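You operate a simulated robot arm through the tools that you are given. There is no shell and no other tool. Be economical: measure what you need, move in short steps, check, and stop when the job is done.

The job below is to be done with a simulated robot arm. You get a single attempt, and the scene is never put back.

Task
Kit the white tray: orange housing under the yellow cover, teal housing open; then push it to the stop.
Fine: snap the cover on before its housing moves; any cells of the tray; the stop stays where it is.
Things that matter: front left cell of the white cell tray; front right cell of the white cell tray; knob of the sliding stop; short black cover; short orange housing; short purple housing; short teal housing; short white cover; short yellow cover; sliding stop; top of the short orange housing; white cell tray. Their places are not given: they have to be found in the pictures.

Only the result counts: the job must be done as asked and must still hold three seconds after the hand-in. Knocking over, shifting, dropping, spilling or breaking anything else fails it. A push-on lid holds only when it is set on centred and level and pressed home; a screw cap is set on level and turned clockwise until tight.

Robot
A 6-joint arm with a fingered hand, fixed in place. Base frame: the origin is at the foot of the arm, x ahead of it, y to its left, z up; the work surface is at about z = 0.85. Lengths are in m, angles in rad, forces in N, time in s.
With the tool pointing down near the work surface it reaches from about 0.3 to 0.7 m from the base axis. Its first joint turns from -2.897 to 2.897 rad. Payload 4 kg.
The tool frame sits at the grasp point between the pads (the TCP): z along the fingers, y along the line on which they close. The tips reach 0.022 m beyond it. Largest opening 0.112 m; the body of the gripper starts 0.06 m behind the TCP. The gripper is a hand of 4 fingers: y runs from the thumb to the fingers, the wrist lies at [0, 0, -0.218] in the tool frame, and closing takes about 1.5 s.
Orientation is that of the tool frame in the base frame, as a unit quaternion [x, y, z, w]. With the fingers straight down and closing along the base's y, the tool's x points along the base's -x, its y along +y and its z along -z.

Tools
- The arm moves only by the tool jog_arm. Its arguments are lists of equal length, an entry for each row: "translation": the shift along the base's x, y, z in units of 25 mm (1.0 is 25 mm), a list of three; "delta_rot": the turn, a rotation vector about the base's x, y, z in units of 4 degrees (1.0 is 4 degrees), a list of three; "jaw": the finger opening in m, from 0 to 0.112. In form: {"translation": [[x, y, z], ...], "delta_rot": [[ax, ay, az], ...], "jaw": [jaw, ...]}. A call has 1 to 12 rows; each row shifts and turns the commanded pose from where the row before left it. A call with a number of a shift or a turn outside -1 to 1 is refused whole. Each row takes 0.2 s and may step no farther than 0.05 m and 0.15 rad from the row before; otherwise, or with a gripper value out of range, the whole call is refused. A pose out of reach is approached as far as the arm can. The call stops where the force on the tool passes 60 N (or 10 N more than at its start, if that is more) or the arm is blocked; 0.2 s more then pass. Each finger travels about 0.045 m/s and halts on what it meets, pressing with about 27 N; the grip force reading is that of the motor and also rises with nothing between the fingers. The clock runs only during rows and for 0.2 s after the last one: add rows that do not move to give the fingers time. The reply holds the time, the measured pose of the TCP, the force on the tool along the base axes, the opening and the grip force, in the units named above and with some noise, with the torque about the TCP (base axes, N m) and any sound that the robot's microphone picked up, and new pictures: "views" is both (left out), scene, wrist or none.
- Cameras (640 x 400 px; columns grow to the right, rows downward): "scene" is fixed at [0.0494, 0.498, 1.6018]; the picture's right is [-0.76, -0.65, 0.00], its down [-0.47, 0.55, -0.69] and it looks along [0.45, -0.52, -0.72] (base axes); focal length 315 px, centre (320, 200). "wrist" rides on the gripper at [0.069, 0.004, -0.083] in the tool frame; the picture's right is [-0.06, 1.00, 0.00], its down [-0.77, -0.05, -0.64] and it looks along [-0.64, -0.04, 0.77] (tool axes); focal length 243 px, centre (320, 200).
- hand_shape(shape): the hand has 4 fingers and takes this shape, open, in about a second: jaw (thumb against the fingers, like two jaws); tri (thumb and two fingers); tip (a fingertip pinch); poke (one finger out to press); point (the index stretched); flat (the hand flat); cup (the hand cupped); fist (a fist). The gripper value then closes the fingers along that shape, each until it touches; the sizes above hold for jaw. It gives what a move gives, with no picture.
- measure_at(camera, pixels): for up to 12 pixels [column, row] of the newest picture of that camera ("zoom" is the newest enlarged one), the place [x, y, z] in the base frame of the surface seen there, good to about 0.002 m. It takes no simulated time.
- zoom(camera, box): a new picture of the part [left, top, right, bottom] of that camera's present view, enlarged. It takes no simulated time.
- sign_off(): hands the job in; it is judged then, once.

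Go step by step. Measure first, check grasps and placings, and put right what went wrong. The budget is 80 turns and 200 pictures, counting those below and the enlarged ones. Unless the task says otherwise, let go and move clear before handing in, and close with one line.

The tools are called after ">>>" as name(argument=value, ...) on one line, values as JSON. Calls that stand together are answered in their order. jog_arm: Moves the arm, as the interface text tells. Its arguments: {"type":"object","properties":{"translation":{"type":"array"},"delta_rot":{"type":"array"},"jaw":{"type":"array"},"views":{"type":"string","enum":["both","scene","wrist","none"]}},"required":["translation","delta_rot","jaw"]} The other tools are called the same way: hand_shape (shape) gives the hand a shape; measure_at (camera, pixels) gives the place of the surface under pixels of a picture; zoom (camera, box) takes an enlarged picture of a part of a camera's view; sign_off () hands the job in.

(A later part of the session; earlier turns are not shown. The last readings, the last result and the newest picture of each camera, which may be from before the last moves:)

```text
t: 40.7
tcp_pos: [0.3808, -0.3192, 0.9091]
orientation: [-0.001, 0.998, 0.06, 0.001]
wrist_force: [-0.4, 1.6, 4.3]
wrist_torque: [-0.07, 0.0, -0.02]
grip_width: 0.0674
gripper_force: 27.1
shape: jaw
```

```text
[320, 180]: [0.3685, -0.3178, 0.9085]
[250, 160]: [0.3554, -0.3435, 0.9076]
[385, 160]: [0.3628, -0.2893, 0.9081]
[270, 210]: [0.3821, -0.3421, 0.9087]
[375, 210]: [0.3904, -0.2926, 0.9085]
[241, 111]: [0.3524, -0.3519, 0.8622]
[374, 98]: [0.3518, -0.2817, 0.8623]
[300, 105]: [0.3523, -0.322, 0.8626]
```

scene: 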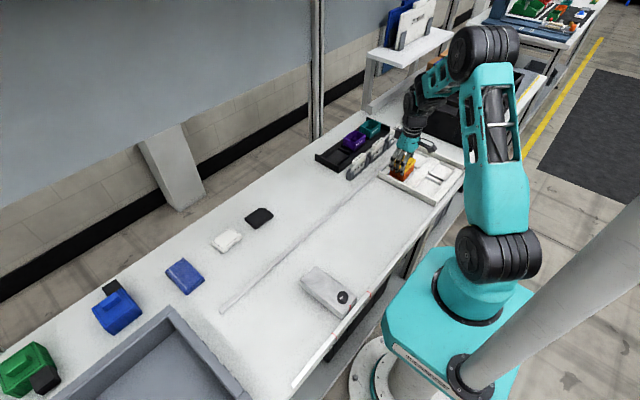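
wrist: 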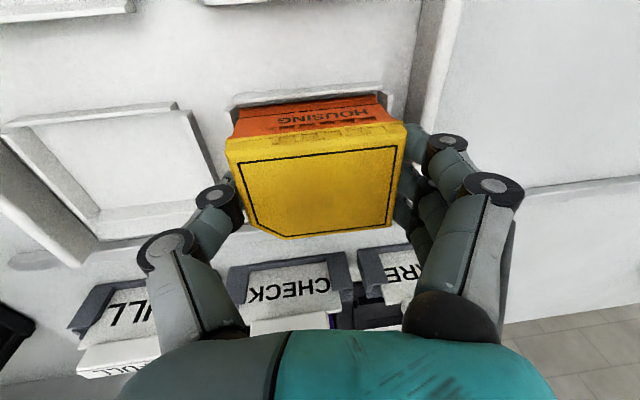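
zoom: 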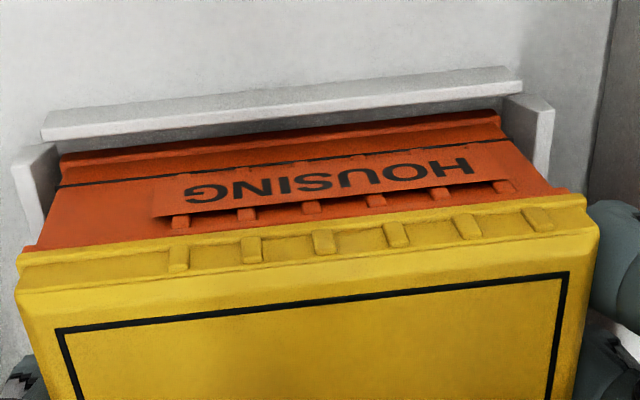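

It's level in the cell with light contact (4 N). I'll release, lift clear, and check.

>>> jog_arm(translation=[[0, 0, -0.03], [0, 0, 0], [0, 0, 0], [0, 0, 0], [0, 0, 0.6], [0, 0, 1], [0, 0, 1], [0, 0, 1], [0, 0, 0.5], [0, 0, 0]], delta_rot=[[0, 0, 0], [0, 0, 0], [0, 0, 0], [0, 0, 0], [0, 0, 0], [0, 0, 0], [-0.7, 0, 0], [-1, 0, 0], [0, 0, 0], [0, 0, 0]], jaw=[0.07, 0.08, 0.088, 0.088, 0.088, 0.1, 0.1, 0.1, 0.1, 0.1])

>>> zoom(camera="scene", box=[370, 130, 450, 200])

>>> zoom(camera="wrist", box=[140, 0, 420, 180])

```text
t: 42.9
tcp_pos: [0.3776, -0.3196, 1.0124]
orientation: [-0.001, 1.0, 0.0, 0.001]
wrist_force: [-0.9, 0.0, -0.1]
wrist_torque: [0.03, -0.02, 0.0]
grip_width: 0.0999
gripper_force: 0.0
shape: jaw
```

scene: 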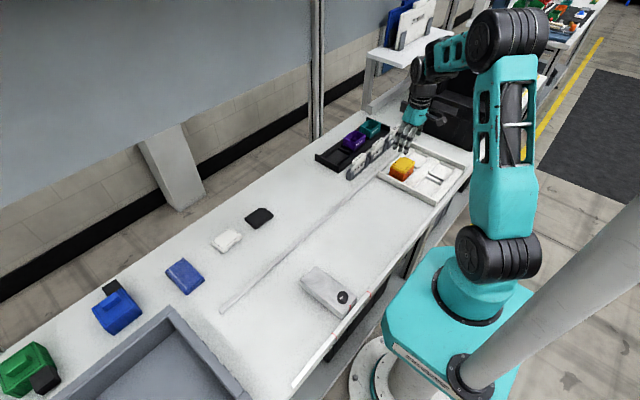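
wrist: 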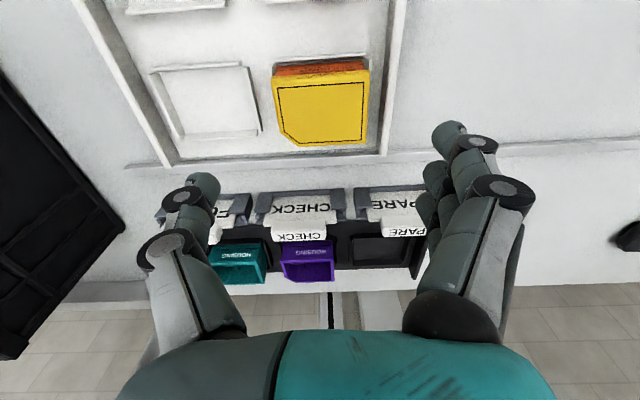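

```text
5.71 times, centred on (410, 165) of scene
```

zoom: 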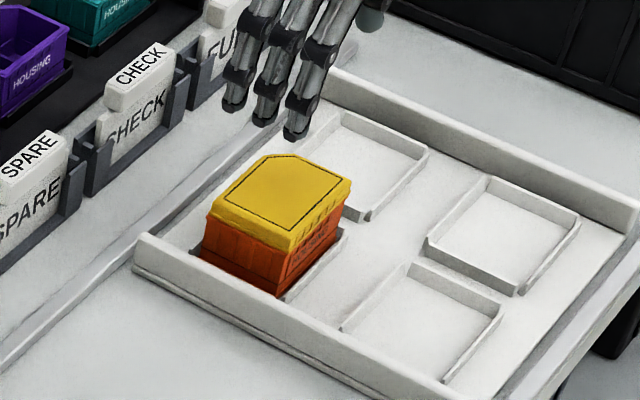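

```text
2.22 times, centred on (280, 90) of wrist
```

zoom: 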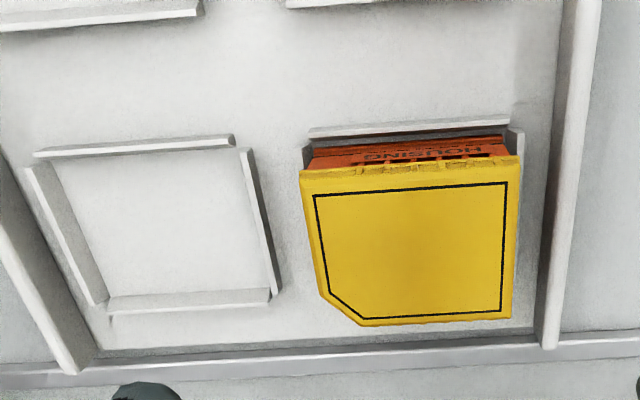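

The orange assembly sits level in the cell. Before reaching for the teal housing, I'll check obstacles near it: the black box and shelf post.

>>> measure_at(camera="scene", pixels=[[371, 103], [367, 80], [386, 52], [440, 70], [405, 165], [400, 168], [393, 172]])

>>> measure_at(camera="wrist", pixels=[[5, 90], [115, 225], [20, 320], [110, 295], [60, 330], [238, 270], [230, 260]])

>>> zoom(camera="scene", box=[330, 30, 490, 150])

```text
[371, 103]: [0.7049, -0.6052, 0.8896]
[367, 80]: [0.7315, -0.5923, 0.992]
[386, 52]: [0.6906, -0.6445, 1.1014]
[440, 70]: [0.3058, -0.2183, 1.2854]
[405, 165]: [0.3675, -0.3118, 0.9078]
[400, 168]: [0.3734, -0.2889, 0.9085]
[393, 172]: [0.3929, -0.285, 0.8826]
```

```text
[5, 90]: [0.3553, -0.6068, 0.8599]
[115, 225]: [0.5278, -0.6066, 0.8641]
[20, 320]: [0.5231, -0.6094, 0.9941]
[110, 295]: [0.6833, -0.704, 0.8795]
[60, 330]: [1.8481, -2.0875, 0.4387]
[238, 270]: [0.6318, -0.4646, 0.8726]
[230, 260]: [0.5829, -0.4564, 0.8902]
```

```text
3.33 times, centred on (410, 90) of scene
```

zoom: 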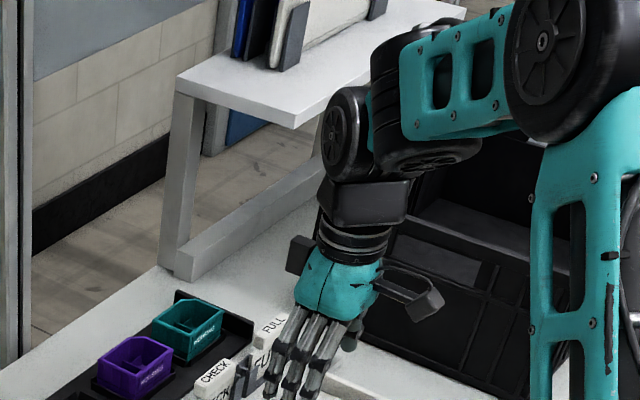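

Clearances look adequate (box at y≈-0.607, shelf leg at y≈-0.6). I'll move above the teal housing.

>>> jog_arm(translation=[[1, -0.6, 0], [1, -0.6, 0], [1, -0.6, 0], [1, -0.6, 0], [1, -0.6, 0], [1, -0.6, 0], [1, -0.6, 0], [1, -0.6, 0], [1, -0.6, 0], [0.2, -0.06, 0], [0, 0, 0]], delta_rot=[[0, 0, 0], [0, 0, 0], [0, 0, 0], [0, 0, 0], [0, 0, 0], [0, 0, 0], [0, 0, 0], [0, 0, 0], [0, 0, 0], [0, 0, 0], [0, 0, 0]], jaw=[0.095, 0.095, 0.095, 0.095, 0.095, 0.095, 0.095, 0.095, 0.095, 0.095, 0.095])

>>> measure_at(camera="wrist", pixels=[[320, 110], [280, 90], [360, 90], [205, 185], [440, 150]])

>>> zoom(camera="wrist", box=[160, 20, 480, 220])

```text
t: 45.3
tcp_pos: [0.5494, -0.4197, 1.0113]
orientation: [0.0, 1.0, 0.0, 0.001]
wrist_force: [-0.9, 0.4, -0.4]
wrist_torque: [0.03, 0.02, -0.01]
grip_width: 0.0951
gripper_force: 0.1
shape: jaw
out of reach, approached as far as the arm can: row 7, 8, 9, 10
```

scene: 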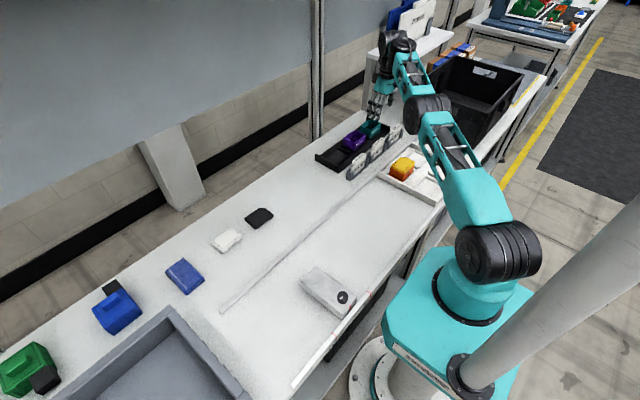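
wrist: 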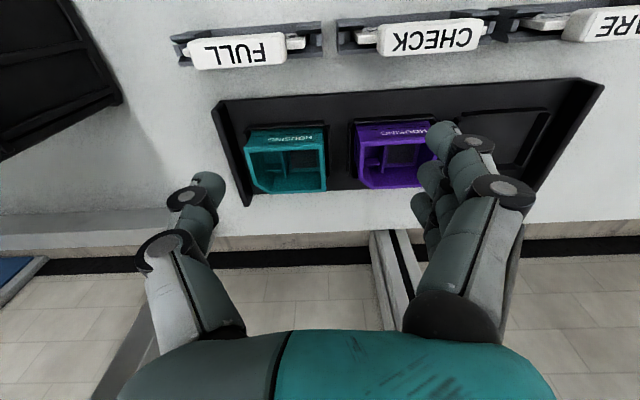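

```text
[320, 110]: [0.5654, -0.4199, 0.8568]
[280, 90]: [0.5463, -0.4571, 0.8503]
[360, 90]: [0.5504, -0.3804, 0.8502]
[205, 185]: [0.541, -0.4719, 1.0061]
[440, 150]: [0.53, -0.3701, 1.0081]
```

```text
2.00 times, centred on (320, 120) of wrist
```

zoom: 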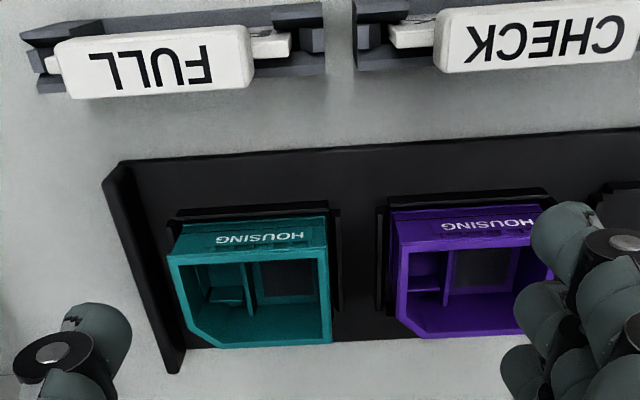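

Straight down, the arm only reaches r≈0.69, and the teal housing is at r≈0.76. I'll tilt the hand about base y by about 24° (fingers pointing outward, closing axis still along y) to gain reach.

>>> jog_arm(translation=[[0, 0, 0], [0, 0, 0], [0, 0, 0], [0, 0, 0], [0, 0, 0], [0, 0, 0], [0, 0, 0], [0, 0, 0]], delta_rot=[[0, -1, 0], [0, -1, 0], [0, -1, 0], [0, -1, 0], [0, -1, 0], [0, -1, 0], [0, 0, 0], [0, 0, 0]], jaw=[0.095, 0.095, 0.095, 0.095, 0.095, 0.095, 0.095, 0.095])

```text
t: 47.1
tcp_pos: [0.5543, -0.4211, 1.0267]
orientation: [0.002, 0.997, 0.0, 0.08]
wrist_force: [0.3, -0.4, -0.5]
wrist_torque: [-0.02, 0.03, 0.0]
grip_width: 0.0951
gripper_force: 0.1
shape: jaw
out of reach, approached as far as the arm can: row 1, 3, 4, 5, 6
```

scene: 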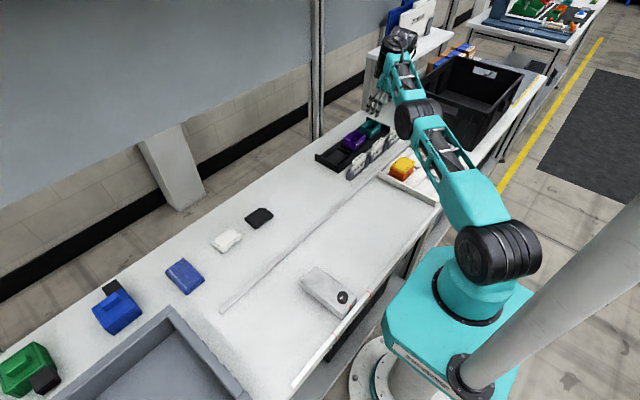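
wrist: 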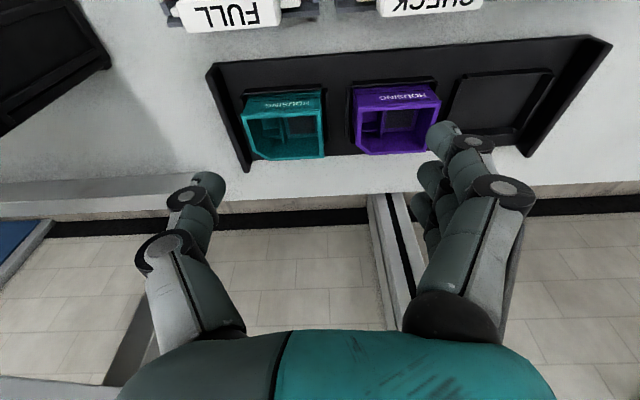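

The arm is near its limit here, so only about 9° of tilt was achieved. I'll retreat inward, complete the tilt there, then approach again.

>>> jog_arm(translation=[[-1, 0.6, 0], [-1, 0.6, 0], [-1, 0.6, 0], [-0.5, 0.3, 0], [0, 0, 0], [0, 0, 0], [0, 0, 0], [0, 0, 0], [0, 0, 0]], delta_rot=[[0, 0, 0], [0, 0, 0], [0, 0, 0], [0, -1, 0], [0, -1, 0], [0, -1, 0], [0, -0.8, 0], [0, 0, 0], [0, 0, 0]], jaw=[0.095, 0.095, 0.095, 0.095, 0.095, 0.095, 0.095, 0.095, 0.095], views="scene")

```text
t: 49.1
tcp_pos: [0.5439, -0.4226, 1.0499]
orientation: [0.001, 0.995, 0.0, 0.098]
wrist_force: [-0.2, -0.1, -0.7]
wrist_torque: [0.01, 0.0, 0.01]
grip_width: 0.0951
gripper_force: 0.1
shape: jaw
out of reach, approached as far as the arm can: row 1, 2, 3, 4, 5, 6, 7
```

scene: 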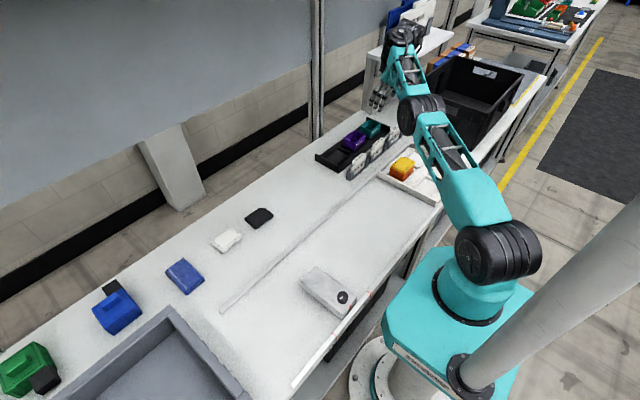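

The commanded pose keeps accumulating and isn't being reached. I'll back the command well inside the workspace with a smaller tilt to re-sync and learn what tilt is possible.

>>> jog_arm(translation=[[0, 0, 0], [0, 0, 0], [0, 0, 0], [0, 0, 0], [-1, 0.6, 0], [-1, 0.6, 0], [-1, 0.6, 0], [-1, 0.6, 0], [0, 0, 0], [0, 0, 0]], delta_rot=[[0, 1, 0], [0, 1, 0], [0, 1, 0], [0, 0.8, 0], [0, 0, 0], [0, 0, 0], [0, 0, 0], [0, 0, 0], [0, 0, 0], [0, 0, 0]], jaw=[0.095, 0.095, 0.095, 0.095, 0.095, 0.095, 0.095, 0.095, 0.095, 0.095], views="scene")

```text
t: 51.3
tcp_pos: [0.4621, -0.3684, 1.0567]
orientation: [0.002, 0.999, 0.0, -0.037]
wrist_force: [-0.2, 1.0, 0.5]
wrist_torque: [0.0, -0.03, 0.01]
grip_width: 0.0948
gripper_force: 0.0
shape: jaw
out of reach, approached as far as the arm can: row 3, 4, 5, 7, 8
```

scene: 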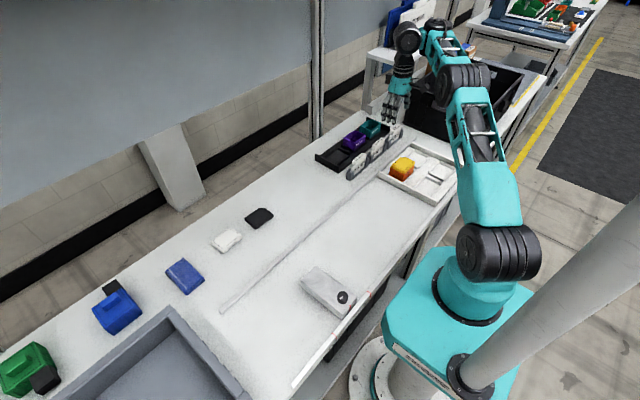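

It seems the command resets to what was reached, and steps near the singular stretched pose fail. I'm now back inside, so I'll apply the tilt here slowly.

>>> jog_arm(translation=[[0, 0, 0], [-0.5, 0.4, 0], [-0.5, 0.4, 0], [0, 0, 0], [0, 0, 0], [0, 0, 0], [0, 0, 0], [0, 0, 0], [0, 0, 0]], delta_rot=[[0, -1, 0], [0, 0, 0], [0, 0, 0], [0, -0.7, 0], [0, -0.7, 0], [0, -0.7, 0], [0, -0.7, 0], [0, -0.7, 0], [0, 0, 0]], jaw=[0.095, 0.095, 0.095, 0.095, 0.095, 0.095, 0.095, 0.095, 0.095], views="scene")

```text
t: 53.3
tcp_pos: [0.4971, -0.4005, 1.0967]
orientation: [0.002, 0.993, 0.001, 0.12]
wrist_force: [-0.3, 0.9, 0.1]
wrist_torque: [0.03, -0.03, 0.01]
grip_width: 0.0951
gripper_force: 0.0
shape: jaw
out of reach, approached as far as the arm can: row 1, 2, 3, 4, 5, 6, 7, 8
```

scene: 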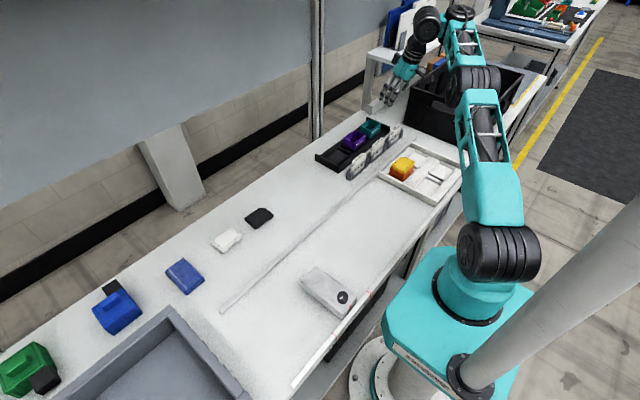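

The arm is hitting some kinematic limit. I'll measure the arm's joint positions in the picture to understand its configuration.

>>> measure_at(camera="scene", pixels=[[500, 250], [490, 180], [480, 110], [470, 80], [465, 40], [460, 12], [425, 22], [415, 50], [405, 70], [395, 90], [430, 320]])

>>> zoom(camera="scene", box=[360, 0, 560, 125])

```text
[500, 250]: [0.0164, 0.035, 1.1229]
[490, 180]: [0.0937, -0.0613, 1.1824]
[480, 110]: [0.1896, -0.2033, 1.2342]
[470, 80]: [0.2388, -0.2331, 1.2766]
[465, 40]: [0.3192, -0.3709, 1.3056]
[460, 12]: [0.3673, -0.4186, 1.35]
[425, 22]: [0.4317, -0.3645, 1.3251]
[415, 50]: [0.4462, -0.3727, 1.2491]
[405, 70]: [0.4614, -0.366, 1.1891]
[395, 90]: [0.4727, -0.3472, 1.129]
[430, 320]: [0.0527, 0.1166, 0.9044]
```

```text
3.20 times, centred on (460, 62) of scene
```

zoom: 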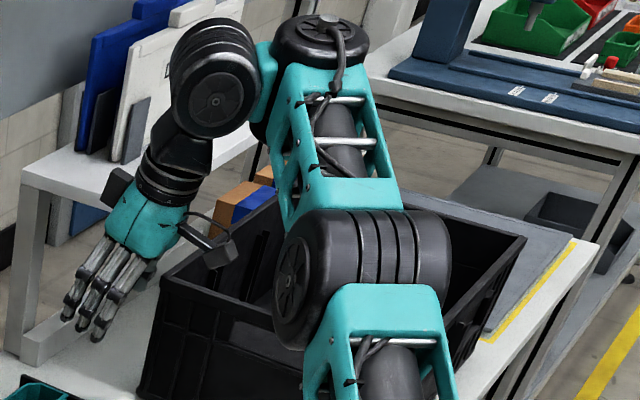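

The arm seems stretched because the wrist sits high (shoulder at z≈1.1); lower should be better conditioned. I'll descend over the clear gap first, with no other change, to see if it follows.

>>> jog_arm(translation=[[-0.3, 0.3, -0.5], [-0.3, 0.3, -0.5], [-0.3, 0.3, -0.5], [0, 0, 0]], delta_rot=[[0, 0, 0], [0, 0, 0], [0, 0, 0], [0, 0, 0]], jaw=[0.095, 0.095, 0.095, 0.095], views="scene")

```text
t: 54.3
tcp_pos: [0.5016, -0.4028, 1.084]
orientation: [0.002, 0.993, 0.0, 0.121]
wrist_force: [0.3, 0.1, 0.1]
wrist_torque: [-0.03, -0.01, 0.0]
grip_width: 0.0951
gripper_force: 0.1
shape: jaw
out of reach, approached as far as the arm can: row 1, 2, 3
```

scene: 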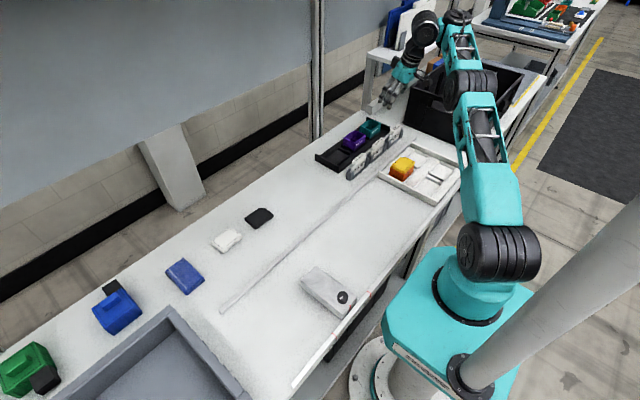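

The arm appears locked at the straight-elbow boundary, where inward commands can't bend it. I'll nudge slightly outward along the arm, then pull inward in the same call.

>>> jog_arm(translation=[[0.5, -0.45, 0.2], [0.5, -0.45, 0.2], [-1, 0.9, -0.4], [-1, 0.9, -0.4], [-1, 0.9, -0.4], [-0.5, 0.4, -0.2], [0, 0, 0]], delta_rot=[[0, 0, 0], [0, 0, 0], [0, 0, 0], [0, 0, 0], [0, 0, 0], [0, 0, 0], [0, 0, 0]], jaw=[0.095, 0.095, 0.095, 0.095, 0.095, 0.095, 0.095], views="scene")

```text
t: 55.9
tcp_pos: [0.4926, -0.4098, 1.0903]
orientation: [0.002, 0.993, -0.001, 0.12]
wrist_force: [-0.9, 0.3, -0.3]
wrist_torque: [0.0, 0.02, -0.02]
grip_width: 0.0953
gripper_force: 0.0
shape: jaw
out of reach, approached as far as the arm can: row 2, 3, 4, 5, 6
```

scene: 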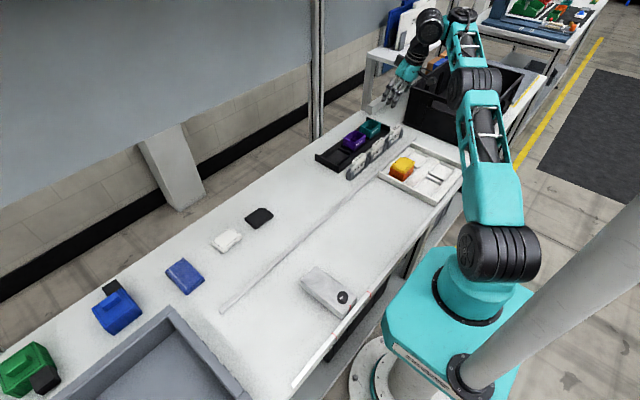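

The outward step was followed freely but inward was not: the elbow is on the wrong side of straight. I'll straighten it, then push downward along the reach sphere (which bends the elbow the right way), then pull inward.

>>> jog_arm(translation=[[0.4, -0.35, 0.1], [0.2, -0.17, -0.8], [0.2, -0.17, -0.8], [0.1, -0.1, -0.8], [-0.5, 0.4, -0.3], [-0.6, 0.5, -0.1], [-0.6, 0.5, 0], [0, 0, 0]], delta_rot=[[0, 0, 0], [0, 0, 0], [0, 0, 0], [0, 0, 0], [0, 0, 0], [0, 0, 0], [0, 0, 0], [0, 0, 0]], jaw=[0.095, 0.095, 0.095, 0.095, 0.095, 0.095, 0.095, 0.095], views="scene")

```text
t: 57.7
tcp_pos: [0.5064, -0.4243, 1.0362]
orientation: [0.002, 0.993, 0.0, 0.12]
wrist_force: [0.4, 0.2, 0.0]
wrist_torque: [0.02, 0.0, 0.04]
grip_width: 0.0953
gripper_force: 0.1
shape: jaw
out of reach, approached as far as the arm can: row 5, 6, 7
```

scene: 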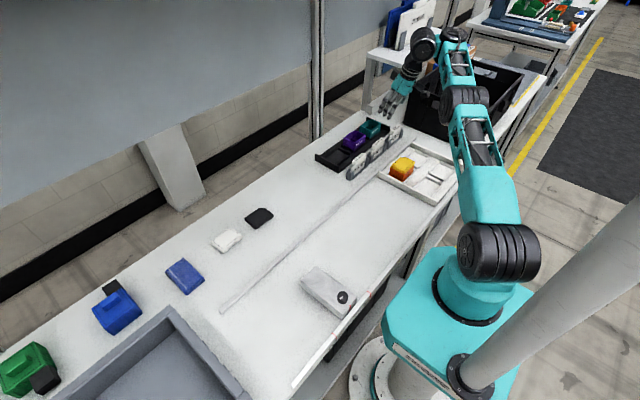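

Outward and downward steps work but inward ones don't. I'll go to full stretch first (slightly up), then straight down to bias the elbow the correct way, and only then inward.

>>> jog_arm(translation=[[0.4, -0.35, 0.4], [0.5, -0.45, 0.4], [0.5, -0.45, 0.2], [0.5, -0.45, 0], [0, 0, -1], [-0.1, 0.08, -1], [-0.2, 0.17, -1], [-0.4, 0.35, -0.3], [-0.6, 0.5, 0], [-0.6, 0.5, 0], [0, 0, 0]], delta_rot=[[0, 0, 0], [0, 0, 0], [0, 0, 0], [0, 0, 0], [0, 0, 0], [0, 0, 0], [0, 0, 0], [0, 0, 0], [0, 0, 0], [0, 0, 0], [0, 0, 0]], jaw=[0.095, 0.095, 0.095, 0.095, 0.095, 0.095, 0.095, 0.095, 0.095, 0.095, 0.095], views="scene")

```text
t: 60.1
tcp_pos: [0.5125, -0.4328, 0.9756]
orientation: [0.001, 0.993, 0.0, 0.12]
wrist_force: [-0.3, -0.2, -0.4]
wrist_torque: [0.02, -0.04, -0.01]
grip_width: 0.0953
gripper_force: 0.0
shape: jaw
out of reach, approached as far as the arm can: row 3, 4, 8, 9, 10
```

scene: 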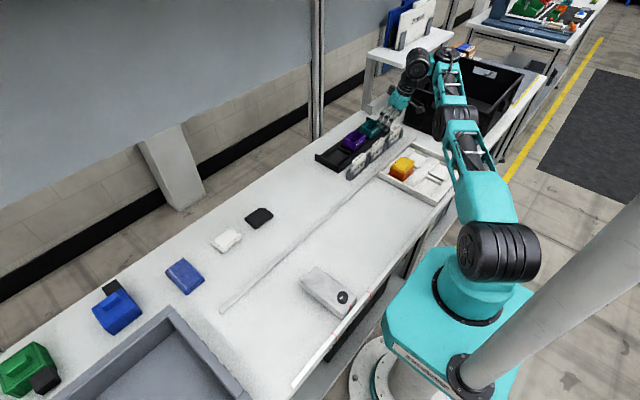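

Still blocked inward. I'll measure the link centrelines more carefully to see the actual elbow angle.

>>> zoom(camera="scene", box=[370, 30, 570, 300])

>>> measure_at(camera="scene", pixels=[[475, 245], [470, 200], [465, 175], [450, 130], [445, 100], [440, 80], [445, 52], [420, 62], [405, 85], [510, 225], [490, 155], [475, 115]])

```text
1.48 times, centred on (470, 165) of scene
```

zoom: 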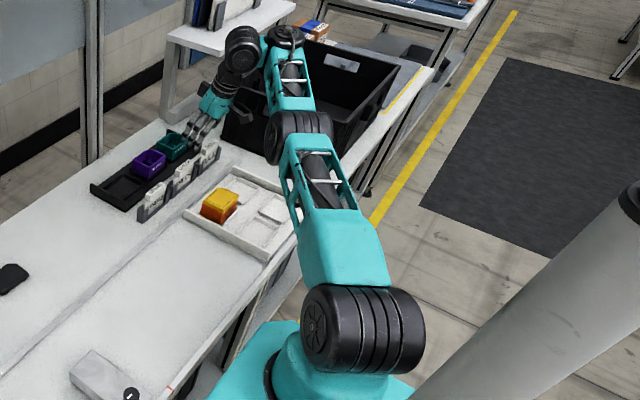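

```text
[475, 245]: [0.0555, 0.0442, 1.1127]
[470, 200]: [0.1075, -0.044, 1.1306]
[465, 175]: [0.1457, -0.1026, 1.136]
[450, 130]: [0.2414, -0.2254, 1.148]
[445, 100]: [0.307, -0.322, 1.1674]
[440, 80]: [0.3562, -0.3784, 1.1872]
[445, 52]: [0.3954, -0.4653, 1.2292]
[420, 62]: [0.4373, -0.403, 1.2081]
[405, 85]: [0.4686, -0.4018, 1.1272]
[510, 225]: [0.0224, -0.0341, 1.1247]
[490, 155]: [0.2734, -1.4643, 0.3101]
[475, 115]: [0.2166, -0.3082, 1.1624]
```

Link heights confirm the elbow is slightly hyper-extended (forearm sloping up relative to the upper arm). I'll rise, stretch fully, then pull down repeatedly while commanding beyond reach so the forearm bends downward, then go inward.

>>> jog_arm(translation=[[0.1, -0.1, 1], [0.1, -0.1, 1], [0, 0, 1], [0, 0, 1], [0, 0, 1], [0, 0, 0.5], [0.6, -0.5, 0], [0.6, -0.5, 0], [0.6, -0.5, -0.5], [0, 0, 0]], delta_rot=[[0, 0, 0], [0, 0, 0], [0, 0, 0], [0, 0, 0], [0, 0, 0], [0, 0, 0], [0, 0, 0], [0, 0, 0], [0, 0, 0], [0, 0, 0]], jaw=[0.095, 0.095, 0.095, 0.095, 0.095, 0.095, 0.095, 0.095, 0.095, 0.095], views="none")

>>> jog_arm(translation=[[0.5, -0.4, -1], [0.5, -0.4, -1], [0.5, -0.4, -1], [0.3, -0.25, -1], [0, 0, -1], [-0.5, 0.4, -0.3], [-0.7, 0.6, 0], [-0.7, 0.6, 0], [0, 0, 0]], delta_rot=[[0, 0, 0], [0, 0, 0], [0, 0, 0], [0, 0, 0], [0, 0, 0], [0, 0, 0], [0, 0, 0], [0, 0, 0], [0, 0, 0]], jaw=[0.095, 0.095, 0.095, 0.095, 0.095, 0.095, 0.095, 0.095, 0.095], views="scene")

```text
t: 62.3
tcp_pos: [0.5045, -0.45, 1.0817]
orientation: [0.002, 0.993, -0.003, 0.12]
wrist_force: [0.5, -0.4, 0.6]
wrist_torque: [-0.01, 0.01, 0.0]
grip_width: 0.0953
gripper_force: 0.0
shape: jaw
out of reach, approached as far as the arm can: row 5, 6, 7, 8, 9
```

```text
t: 64.3
tcp_pos: [0.4851, -0.4437, 0.9464]
orientation: [0.002, 0.993, -0.001, 0.121]
wrist_force: [0.3, 0.0, 0.2]
wrist_torque: [0.01, -0.02, -0.04]
grip_width: 0.0954
gripper_force: 0.0
shape: jaw
out of reach, approached as far as the arm can: row 2, 3
```

scene: 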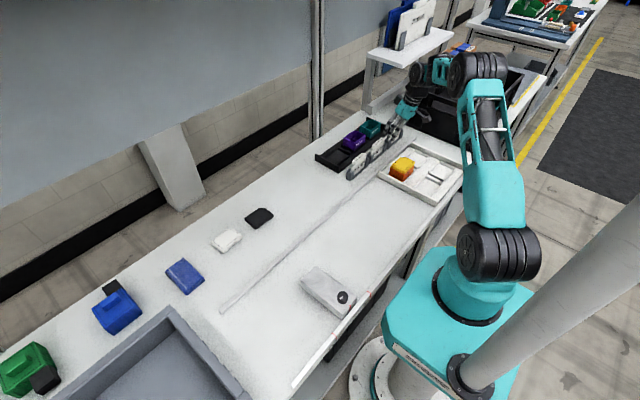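

The elbow has bent the right way and inward motion works. The hand is now low near the FULL card, so I'll raise straight up and check the cards.

>>> jog_arm(translation=[[0, 0, 1], [0, 0, 1], [-0.5, 0.4, 0.4], [0, 0, 0]], delta_rot=[[0, 0, 0], [0, 0, 0], [0, 0, 0], [0, 0, 0]], jaw=[0.095, 0.095, 0.095, 0.095])

>>> zoom(camera="scene", box=[312, 85, 472, 210])

```text
t: 65.3
tcp_pos: [0.4764, -0.4328, 1.0044]
orientation: [0.002, 0.993, -0.001, 0.121]
wrist_force: [0.3, -0.2, 0.3]
wrist_torque: [-0.02, 0.01, 0.01]
grip_width: 0.0953
gripper_force: 0.0
shape: jaw
```

scene: 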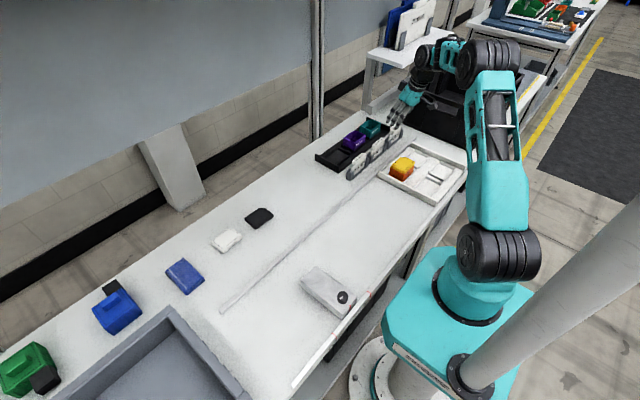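
wrist: 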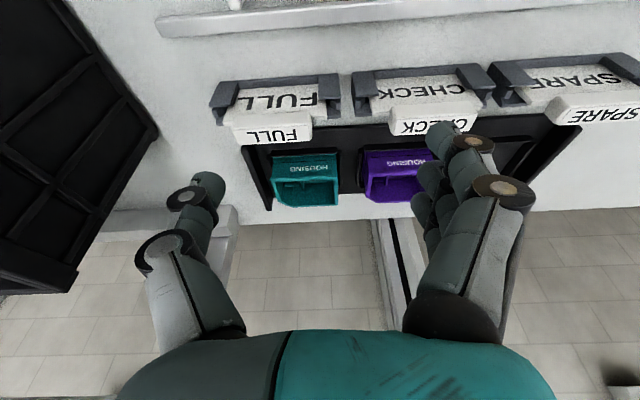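

```text
3.20 times, centred on (392, 148) of scene
```

zoom: 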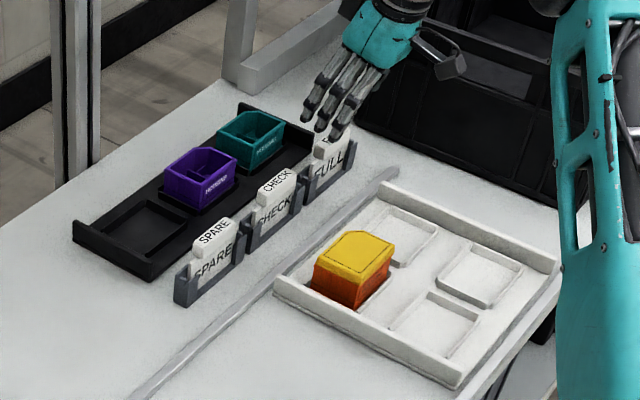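

The cards are intact. Before tilting more, I need to know how low the wrist-camera block hangs relative to the cards (tops ≈0.922), so I'll measure both.

>>> measure_at(camera="zoom", pixels=[[443, 80], [437, 78], [464, 68], [450, 65], [440, 65], [428, 45], [455, 55], [340, 140], [330, 145], [322, 140], [350, 132], [310, 125]])

>>> zoom(camera="scene", box=[385, 75, 445, 150])

>>> measure_at(camera="wrist", pixels=[[234, 112], [311, 110], [312, 138], [240, 142], [275, 80], [392, 105], [475, 100], [550, 110], [560, 120], [255, 88], [320, 98]])

```text
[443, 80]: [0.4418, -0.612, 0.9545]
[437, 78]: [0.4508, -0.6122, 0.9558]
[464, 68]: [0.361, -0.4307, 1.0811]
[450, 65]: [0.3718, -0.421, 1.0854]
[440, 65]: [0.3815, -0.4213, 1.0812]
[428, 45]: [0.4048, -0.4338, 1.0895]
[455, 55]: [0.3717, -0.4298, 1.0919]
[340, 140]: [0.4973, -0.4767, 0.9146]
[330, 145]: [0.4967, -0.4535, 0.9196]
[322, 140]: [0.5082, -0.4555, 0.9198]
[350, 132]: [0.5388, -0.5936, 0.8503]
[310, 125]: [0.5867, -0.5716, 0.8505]
```

```text
5.33 times, centred on (415, 112) of scene
```

zoom: 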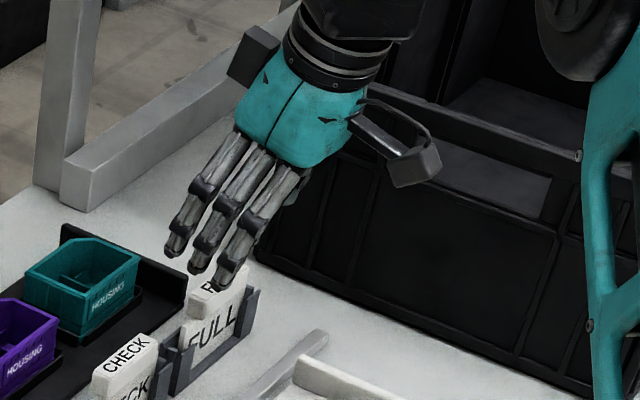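

```text
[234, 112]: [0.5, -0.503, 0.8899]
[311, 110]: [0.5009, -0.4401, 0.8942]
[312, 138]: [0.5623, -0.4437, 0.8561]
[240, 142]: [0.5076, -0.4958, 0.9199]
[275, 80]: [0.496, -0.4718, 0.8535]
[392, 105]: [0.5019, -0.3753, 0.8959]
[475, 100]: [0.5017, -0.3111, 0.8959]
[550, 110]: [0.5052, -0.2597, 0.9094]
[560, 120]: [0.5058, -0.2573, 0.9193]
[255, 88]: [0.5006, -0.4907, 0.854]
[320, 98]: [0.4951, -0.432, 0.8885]
```

The camera block would clear the cards by over 20 mm at 28° tilt with TCP z≈0.905. I'll complete the tilt here, then move out above the teal housing at z≈0.99.

>>> jog_arm(translation=[[0, 0, 0], [0, 0, 0], [0, 0, 0], [0, 0, 0], [0, 0, 0], [1, -0.2, 0], [1, -0.2, -0.1], [1, -0.2, -0.1], [1, -0.2, -0.1], [0, 0, 0]], delta_rot=[[0, -0.9, 0], [0, -0.9, 0], [0, -0.9, 0], [0, -0.8, 0], [0, 0, 0], [0, 0, 0], [0, 0, 0], [0, 0, 0], [0, 0, 0], [0, 0, 0]], jaw=[0.095, 0.095, 0.095, 0.095, 0.095, 0.095, 0.085, 0.085, 0.085, 0.085])

```text
t: 67.5
tcp_pos: [0.5732, -0.4538, 0.9974]
orientation: [0.002, 0.971, -0.001, 0.241]
wrist_force: [-1.3, 0.6, 0.0]
wrist_torque: [-0.03, 0.0, 0.03]
grip_width: 0.0857
gripper_force: 0.0
shape: jaw
```

scene: 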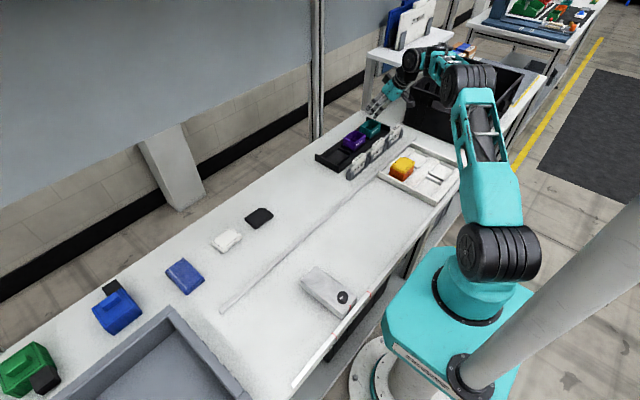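
wrist: 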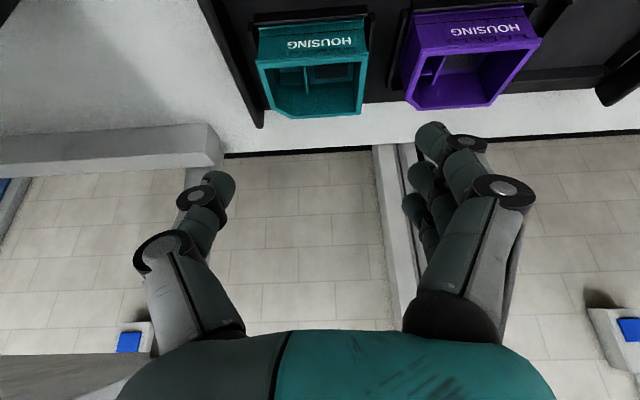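

The tilted pose works with no reach warnings. I'll measure the teal housing in this view.

>>> measure_at(camera="wrist", pixels=[[257, 66], [366, 55], [360, 112], [282, 115], [266, 104], [407, 50], [310, 60], [266, 25], [360, 40]])

>>> zoom(camera="wrist", box=[200, 0, 460, 150])

```text
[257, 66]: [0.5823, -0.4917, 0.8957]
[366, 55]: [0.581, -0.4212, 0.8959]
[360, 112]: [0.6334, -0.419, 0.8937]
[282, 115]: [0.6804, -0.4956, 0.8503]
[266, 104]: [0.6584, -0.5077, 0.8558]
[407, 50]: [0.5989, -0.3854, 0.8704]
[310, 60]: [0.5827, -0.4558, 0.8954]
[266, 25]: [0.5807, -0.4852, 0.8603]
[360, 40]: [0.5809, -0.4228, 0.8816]
```

```text
2.46 times, centred on (330, 75) of wrist
```

zoom: 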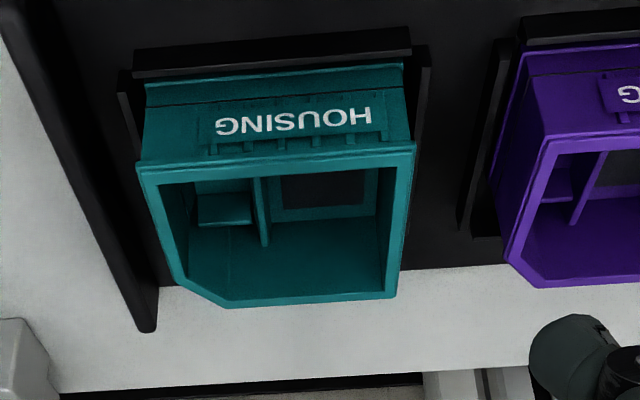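

The teal centre is (0.6075, -0.456). I'll aim for TCP (0.597, -0.457) so the thumb stays off the chamfer, and descend in two stages.

>>> jog_arm(translation=[[0.5, -0.1, -0.5], [0.45, 0, -0.7], [0, 0, -0.8], [0, 0, -0.6], [0, 0, 0], [0, 0, 0]], delta_rot=[[0, 0, 0], [0, 0, 0], [0, 0, 0], [0, 0, 0], [0, 0, 0], [0, 0, 0]], jaw=[0.086, 0.086, 0.086, 0.086, 0.086, 0.086])

>>> zoom(camera="scene", box=[340, 85, 430, 150])

>>> zoom(camera="wrist", box=[160, 20, 480, 220])

```text
t: 68.9
tcp_pos: [0.5989, -0.4562, 0.9338]
orientation: [0.001, 0.97, 0.0, 0.242]
wrist_force: [0.6, 0.1, 1.1]
wrist_torque: [0.0, -0.01, 0.0]
grip_width: 0.0857
gripper_force: 0.0
shape: jaw
```

scene: 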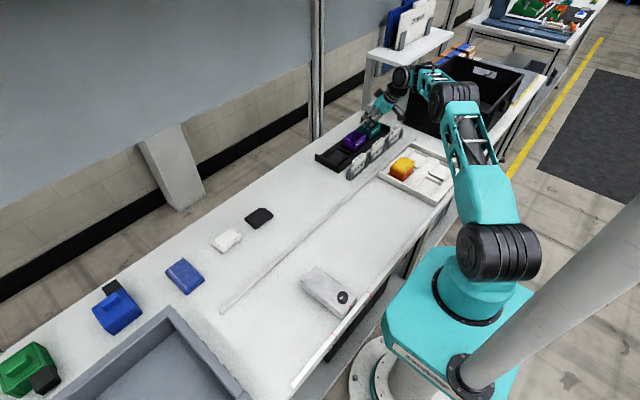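
wrist: 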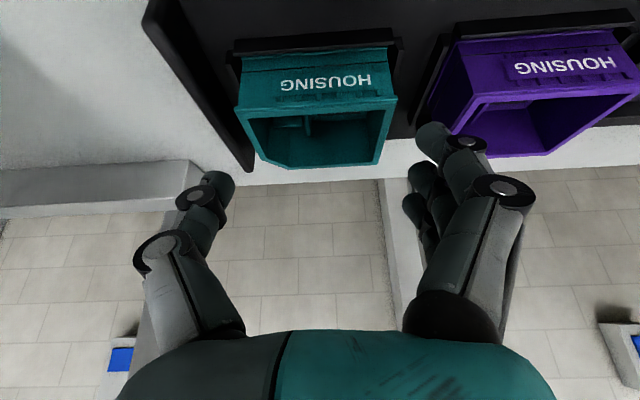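

```text
6.15 times, centred on (385, 118) of scene
```

zoom: 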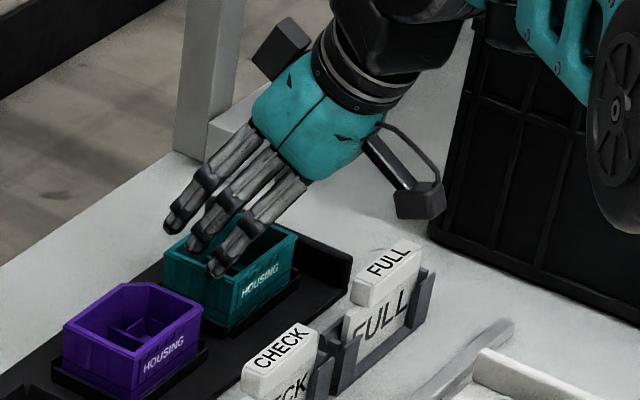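

```text
2.00 times, centred on (320, 120) of wrist
```

zoom: 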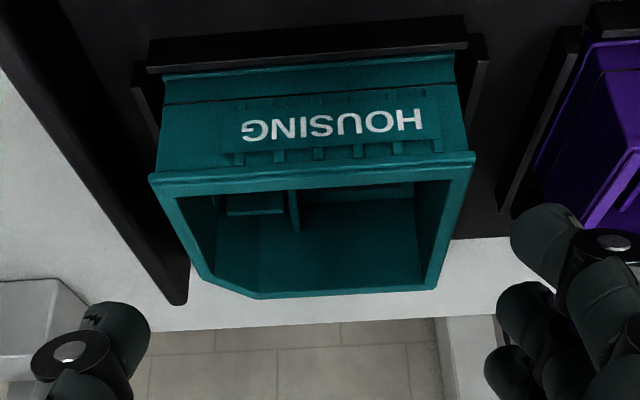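

Alignment looks good with about 10 mm from the fingers to the purple housing. I'll descend to about 0.905, then close.

>>> jog_arm(translation=[[0, 0, -0.4], [0, 0, -0.4], [0, 0, -0.36], [0, 0, 0]], delta_rot=[[0, 0, 0], [0, 0, 0], [0, 0, 0], [0, 0, 0]], jaw=[0.086, 0.086, 0.086, 0.086])

>>> zoom(camera="scene", box=[340, 95, 420, 155])

```text
t: 69.9
tcp_pos: [0.5985, -0.4572, 0.9039]
orientation: [0.002, 0.971, -0.001, 0.241]
wrist_force: [0.6, 0.2, 0.2]
wrist_torque: [-0.01, 0.02, -0.01]
grip_width: 0.0858
gripper_force: 0.1
shape: jaw
```

scene: 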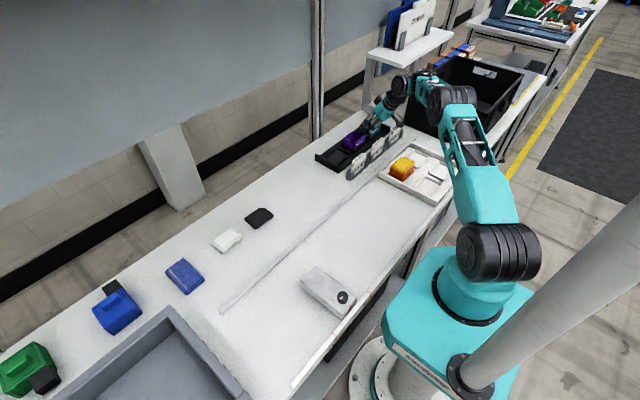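
wrist: 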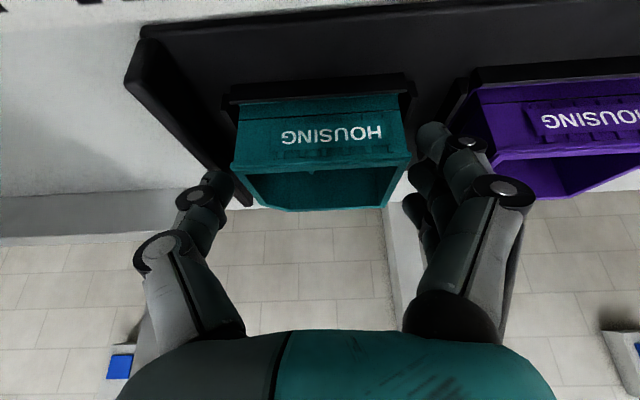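

```text
6.67 times, centred on (380, 125) of scene
```

zoom: 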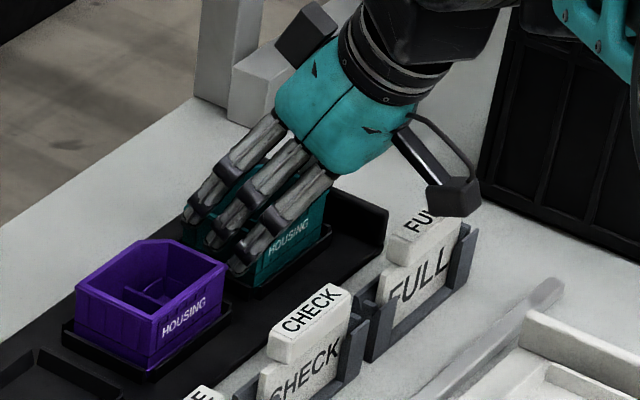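

The fingers straddle the teal housing cleanly. Closing now.

>>> jog_arm(translation=[[0, 0, 0], [0, 0, 0], [0, 0, 0], [0, 0, 0], [0, 0, 0], [0, 0, 0]], delta_rot=[[0, 0, 0], [0, 0, 0], [0, 0, 0], [0, 0, 0], [0, 0, 0], [0, 0, 0]], jaw=[0.075, 0.065, 0.06, 0.06, 0.06, 0.06], views="none")

>>> jog_arm(translation=[[0, 0, 0.3], [0, 0, 0.5], [0, 0, 0]], delta_rot=[[0, 0, 0], [0, 0, 0], [0, 0, 0]], jaw=[0.06, 0.06, 0.06])

>>> zoom(camera="scene", box=[340, 95, 420, 155])

```text
t: 71.3
tcp_pos: [0.5985, -0.4573, 0.9048]
orientation: [0.002, 0.971, -0.001, 0.241]
wrist_force: [-0.1, 0.0, 5.8]
wrist_torque: [0.23, -0.2, -0.05]
grip_width: 0.0654
gripper_force: 26.8
shape: jaw
```

```text
t: 72.1
tcp_pos: [0.5984, -0.456, 0.9251]
orientation: [0.001, 0.971, 0.0, 0.241]
wrist_force: [-0.1, 0.0, -1.6]
wrist_torque: [-0.02, -0.01, -0.04]
grip_width: 0.0652
gripper_force: 27.5
shape: jaw
```

scene: 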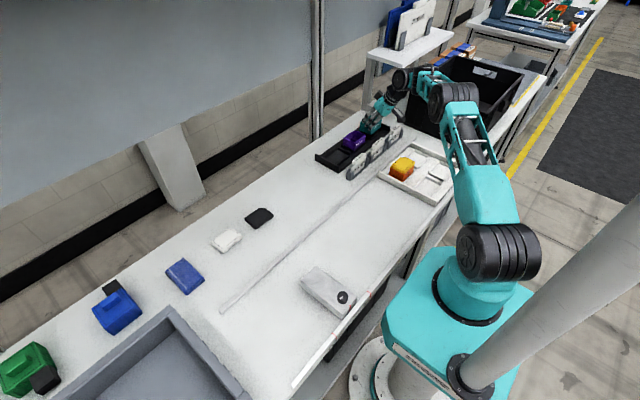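
wrist: 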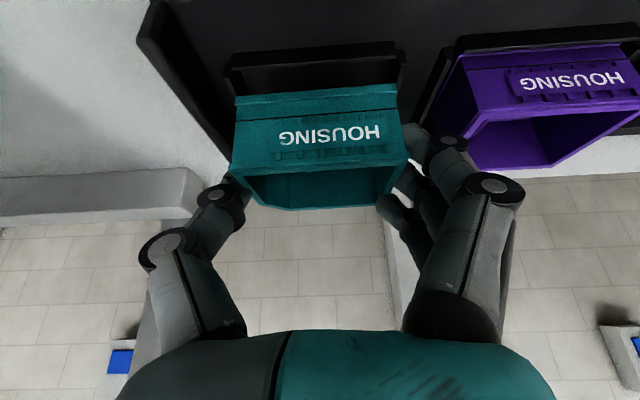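

```text
6.67 times, centred on (380, 125) of scene
```

zoom: 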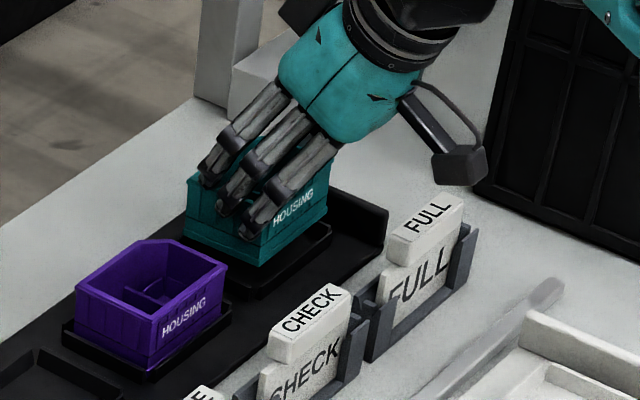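

The teal housing is lifted cleanly. I'll raise it over the cards and carry it toward the rear cell at about (0.275, -0.4235), which keeps the tilted fingers clear of the end wall and the orange housing.

>>> jog_arm(translation=[[0, 0, 1], [0, 0, 1], [-0.3, 0, 1], [-0.7, 0, 0.3], [-1, 0.1, 0], [-1, 0.1, 0], [-1, 0.1, 0], [-1, 0.1, 0], [-1, 0.1, 0], [-1, 0.1, 0], [-1, 0.1, 0], [0, 0, 0]], delta_rot=[[0, 0, 0], [0, 0, 0], [0, 0, 0], [0, 0, 0], [0, 0, 0], [0, 0, 0], [0, 0, 0], [0, 0, 0], [0, 0, 0], [0, 0, 0], [0, 0, 0], [0, 0, 0]], jaw=[0.06, 0.06, 0.06, 0.06, 0.06, 0.06, 0.06, 0.06, 0.06, 0.06, 0.06, 0.06])

```text
t: 74.7
tcp_pos: [0.3982, -0.437, 1.006]
orientation: [0.001, 0.971, 0.0, 0.241]
wrist_force: [0.7, 0.5, -1.0]
wrist_torque: [-0.01, 0.02, 0.01]
grip_width: 0.0652
gripper_force: 27.1
shape: jaw
```

scene: 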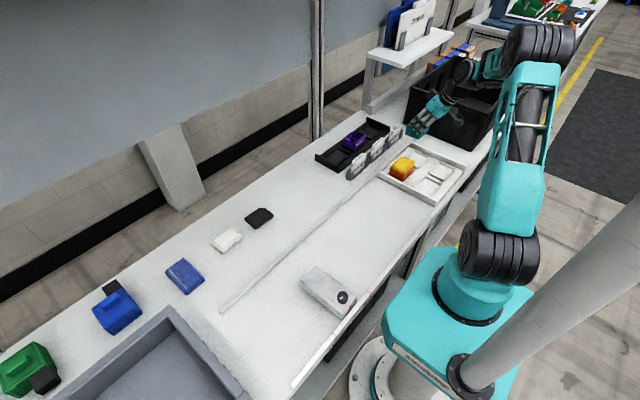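
wrist: 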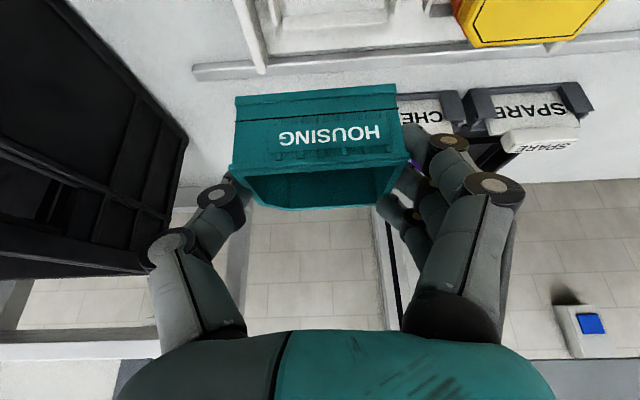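

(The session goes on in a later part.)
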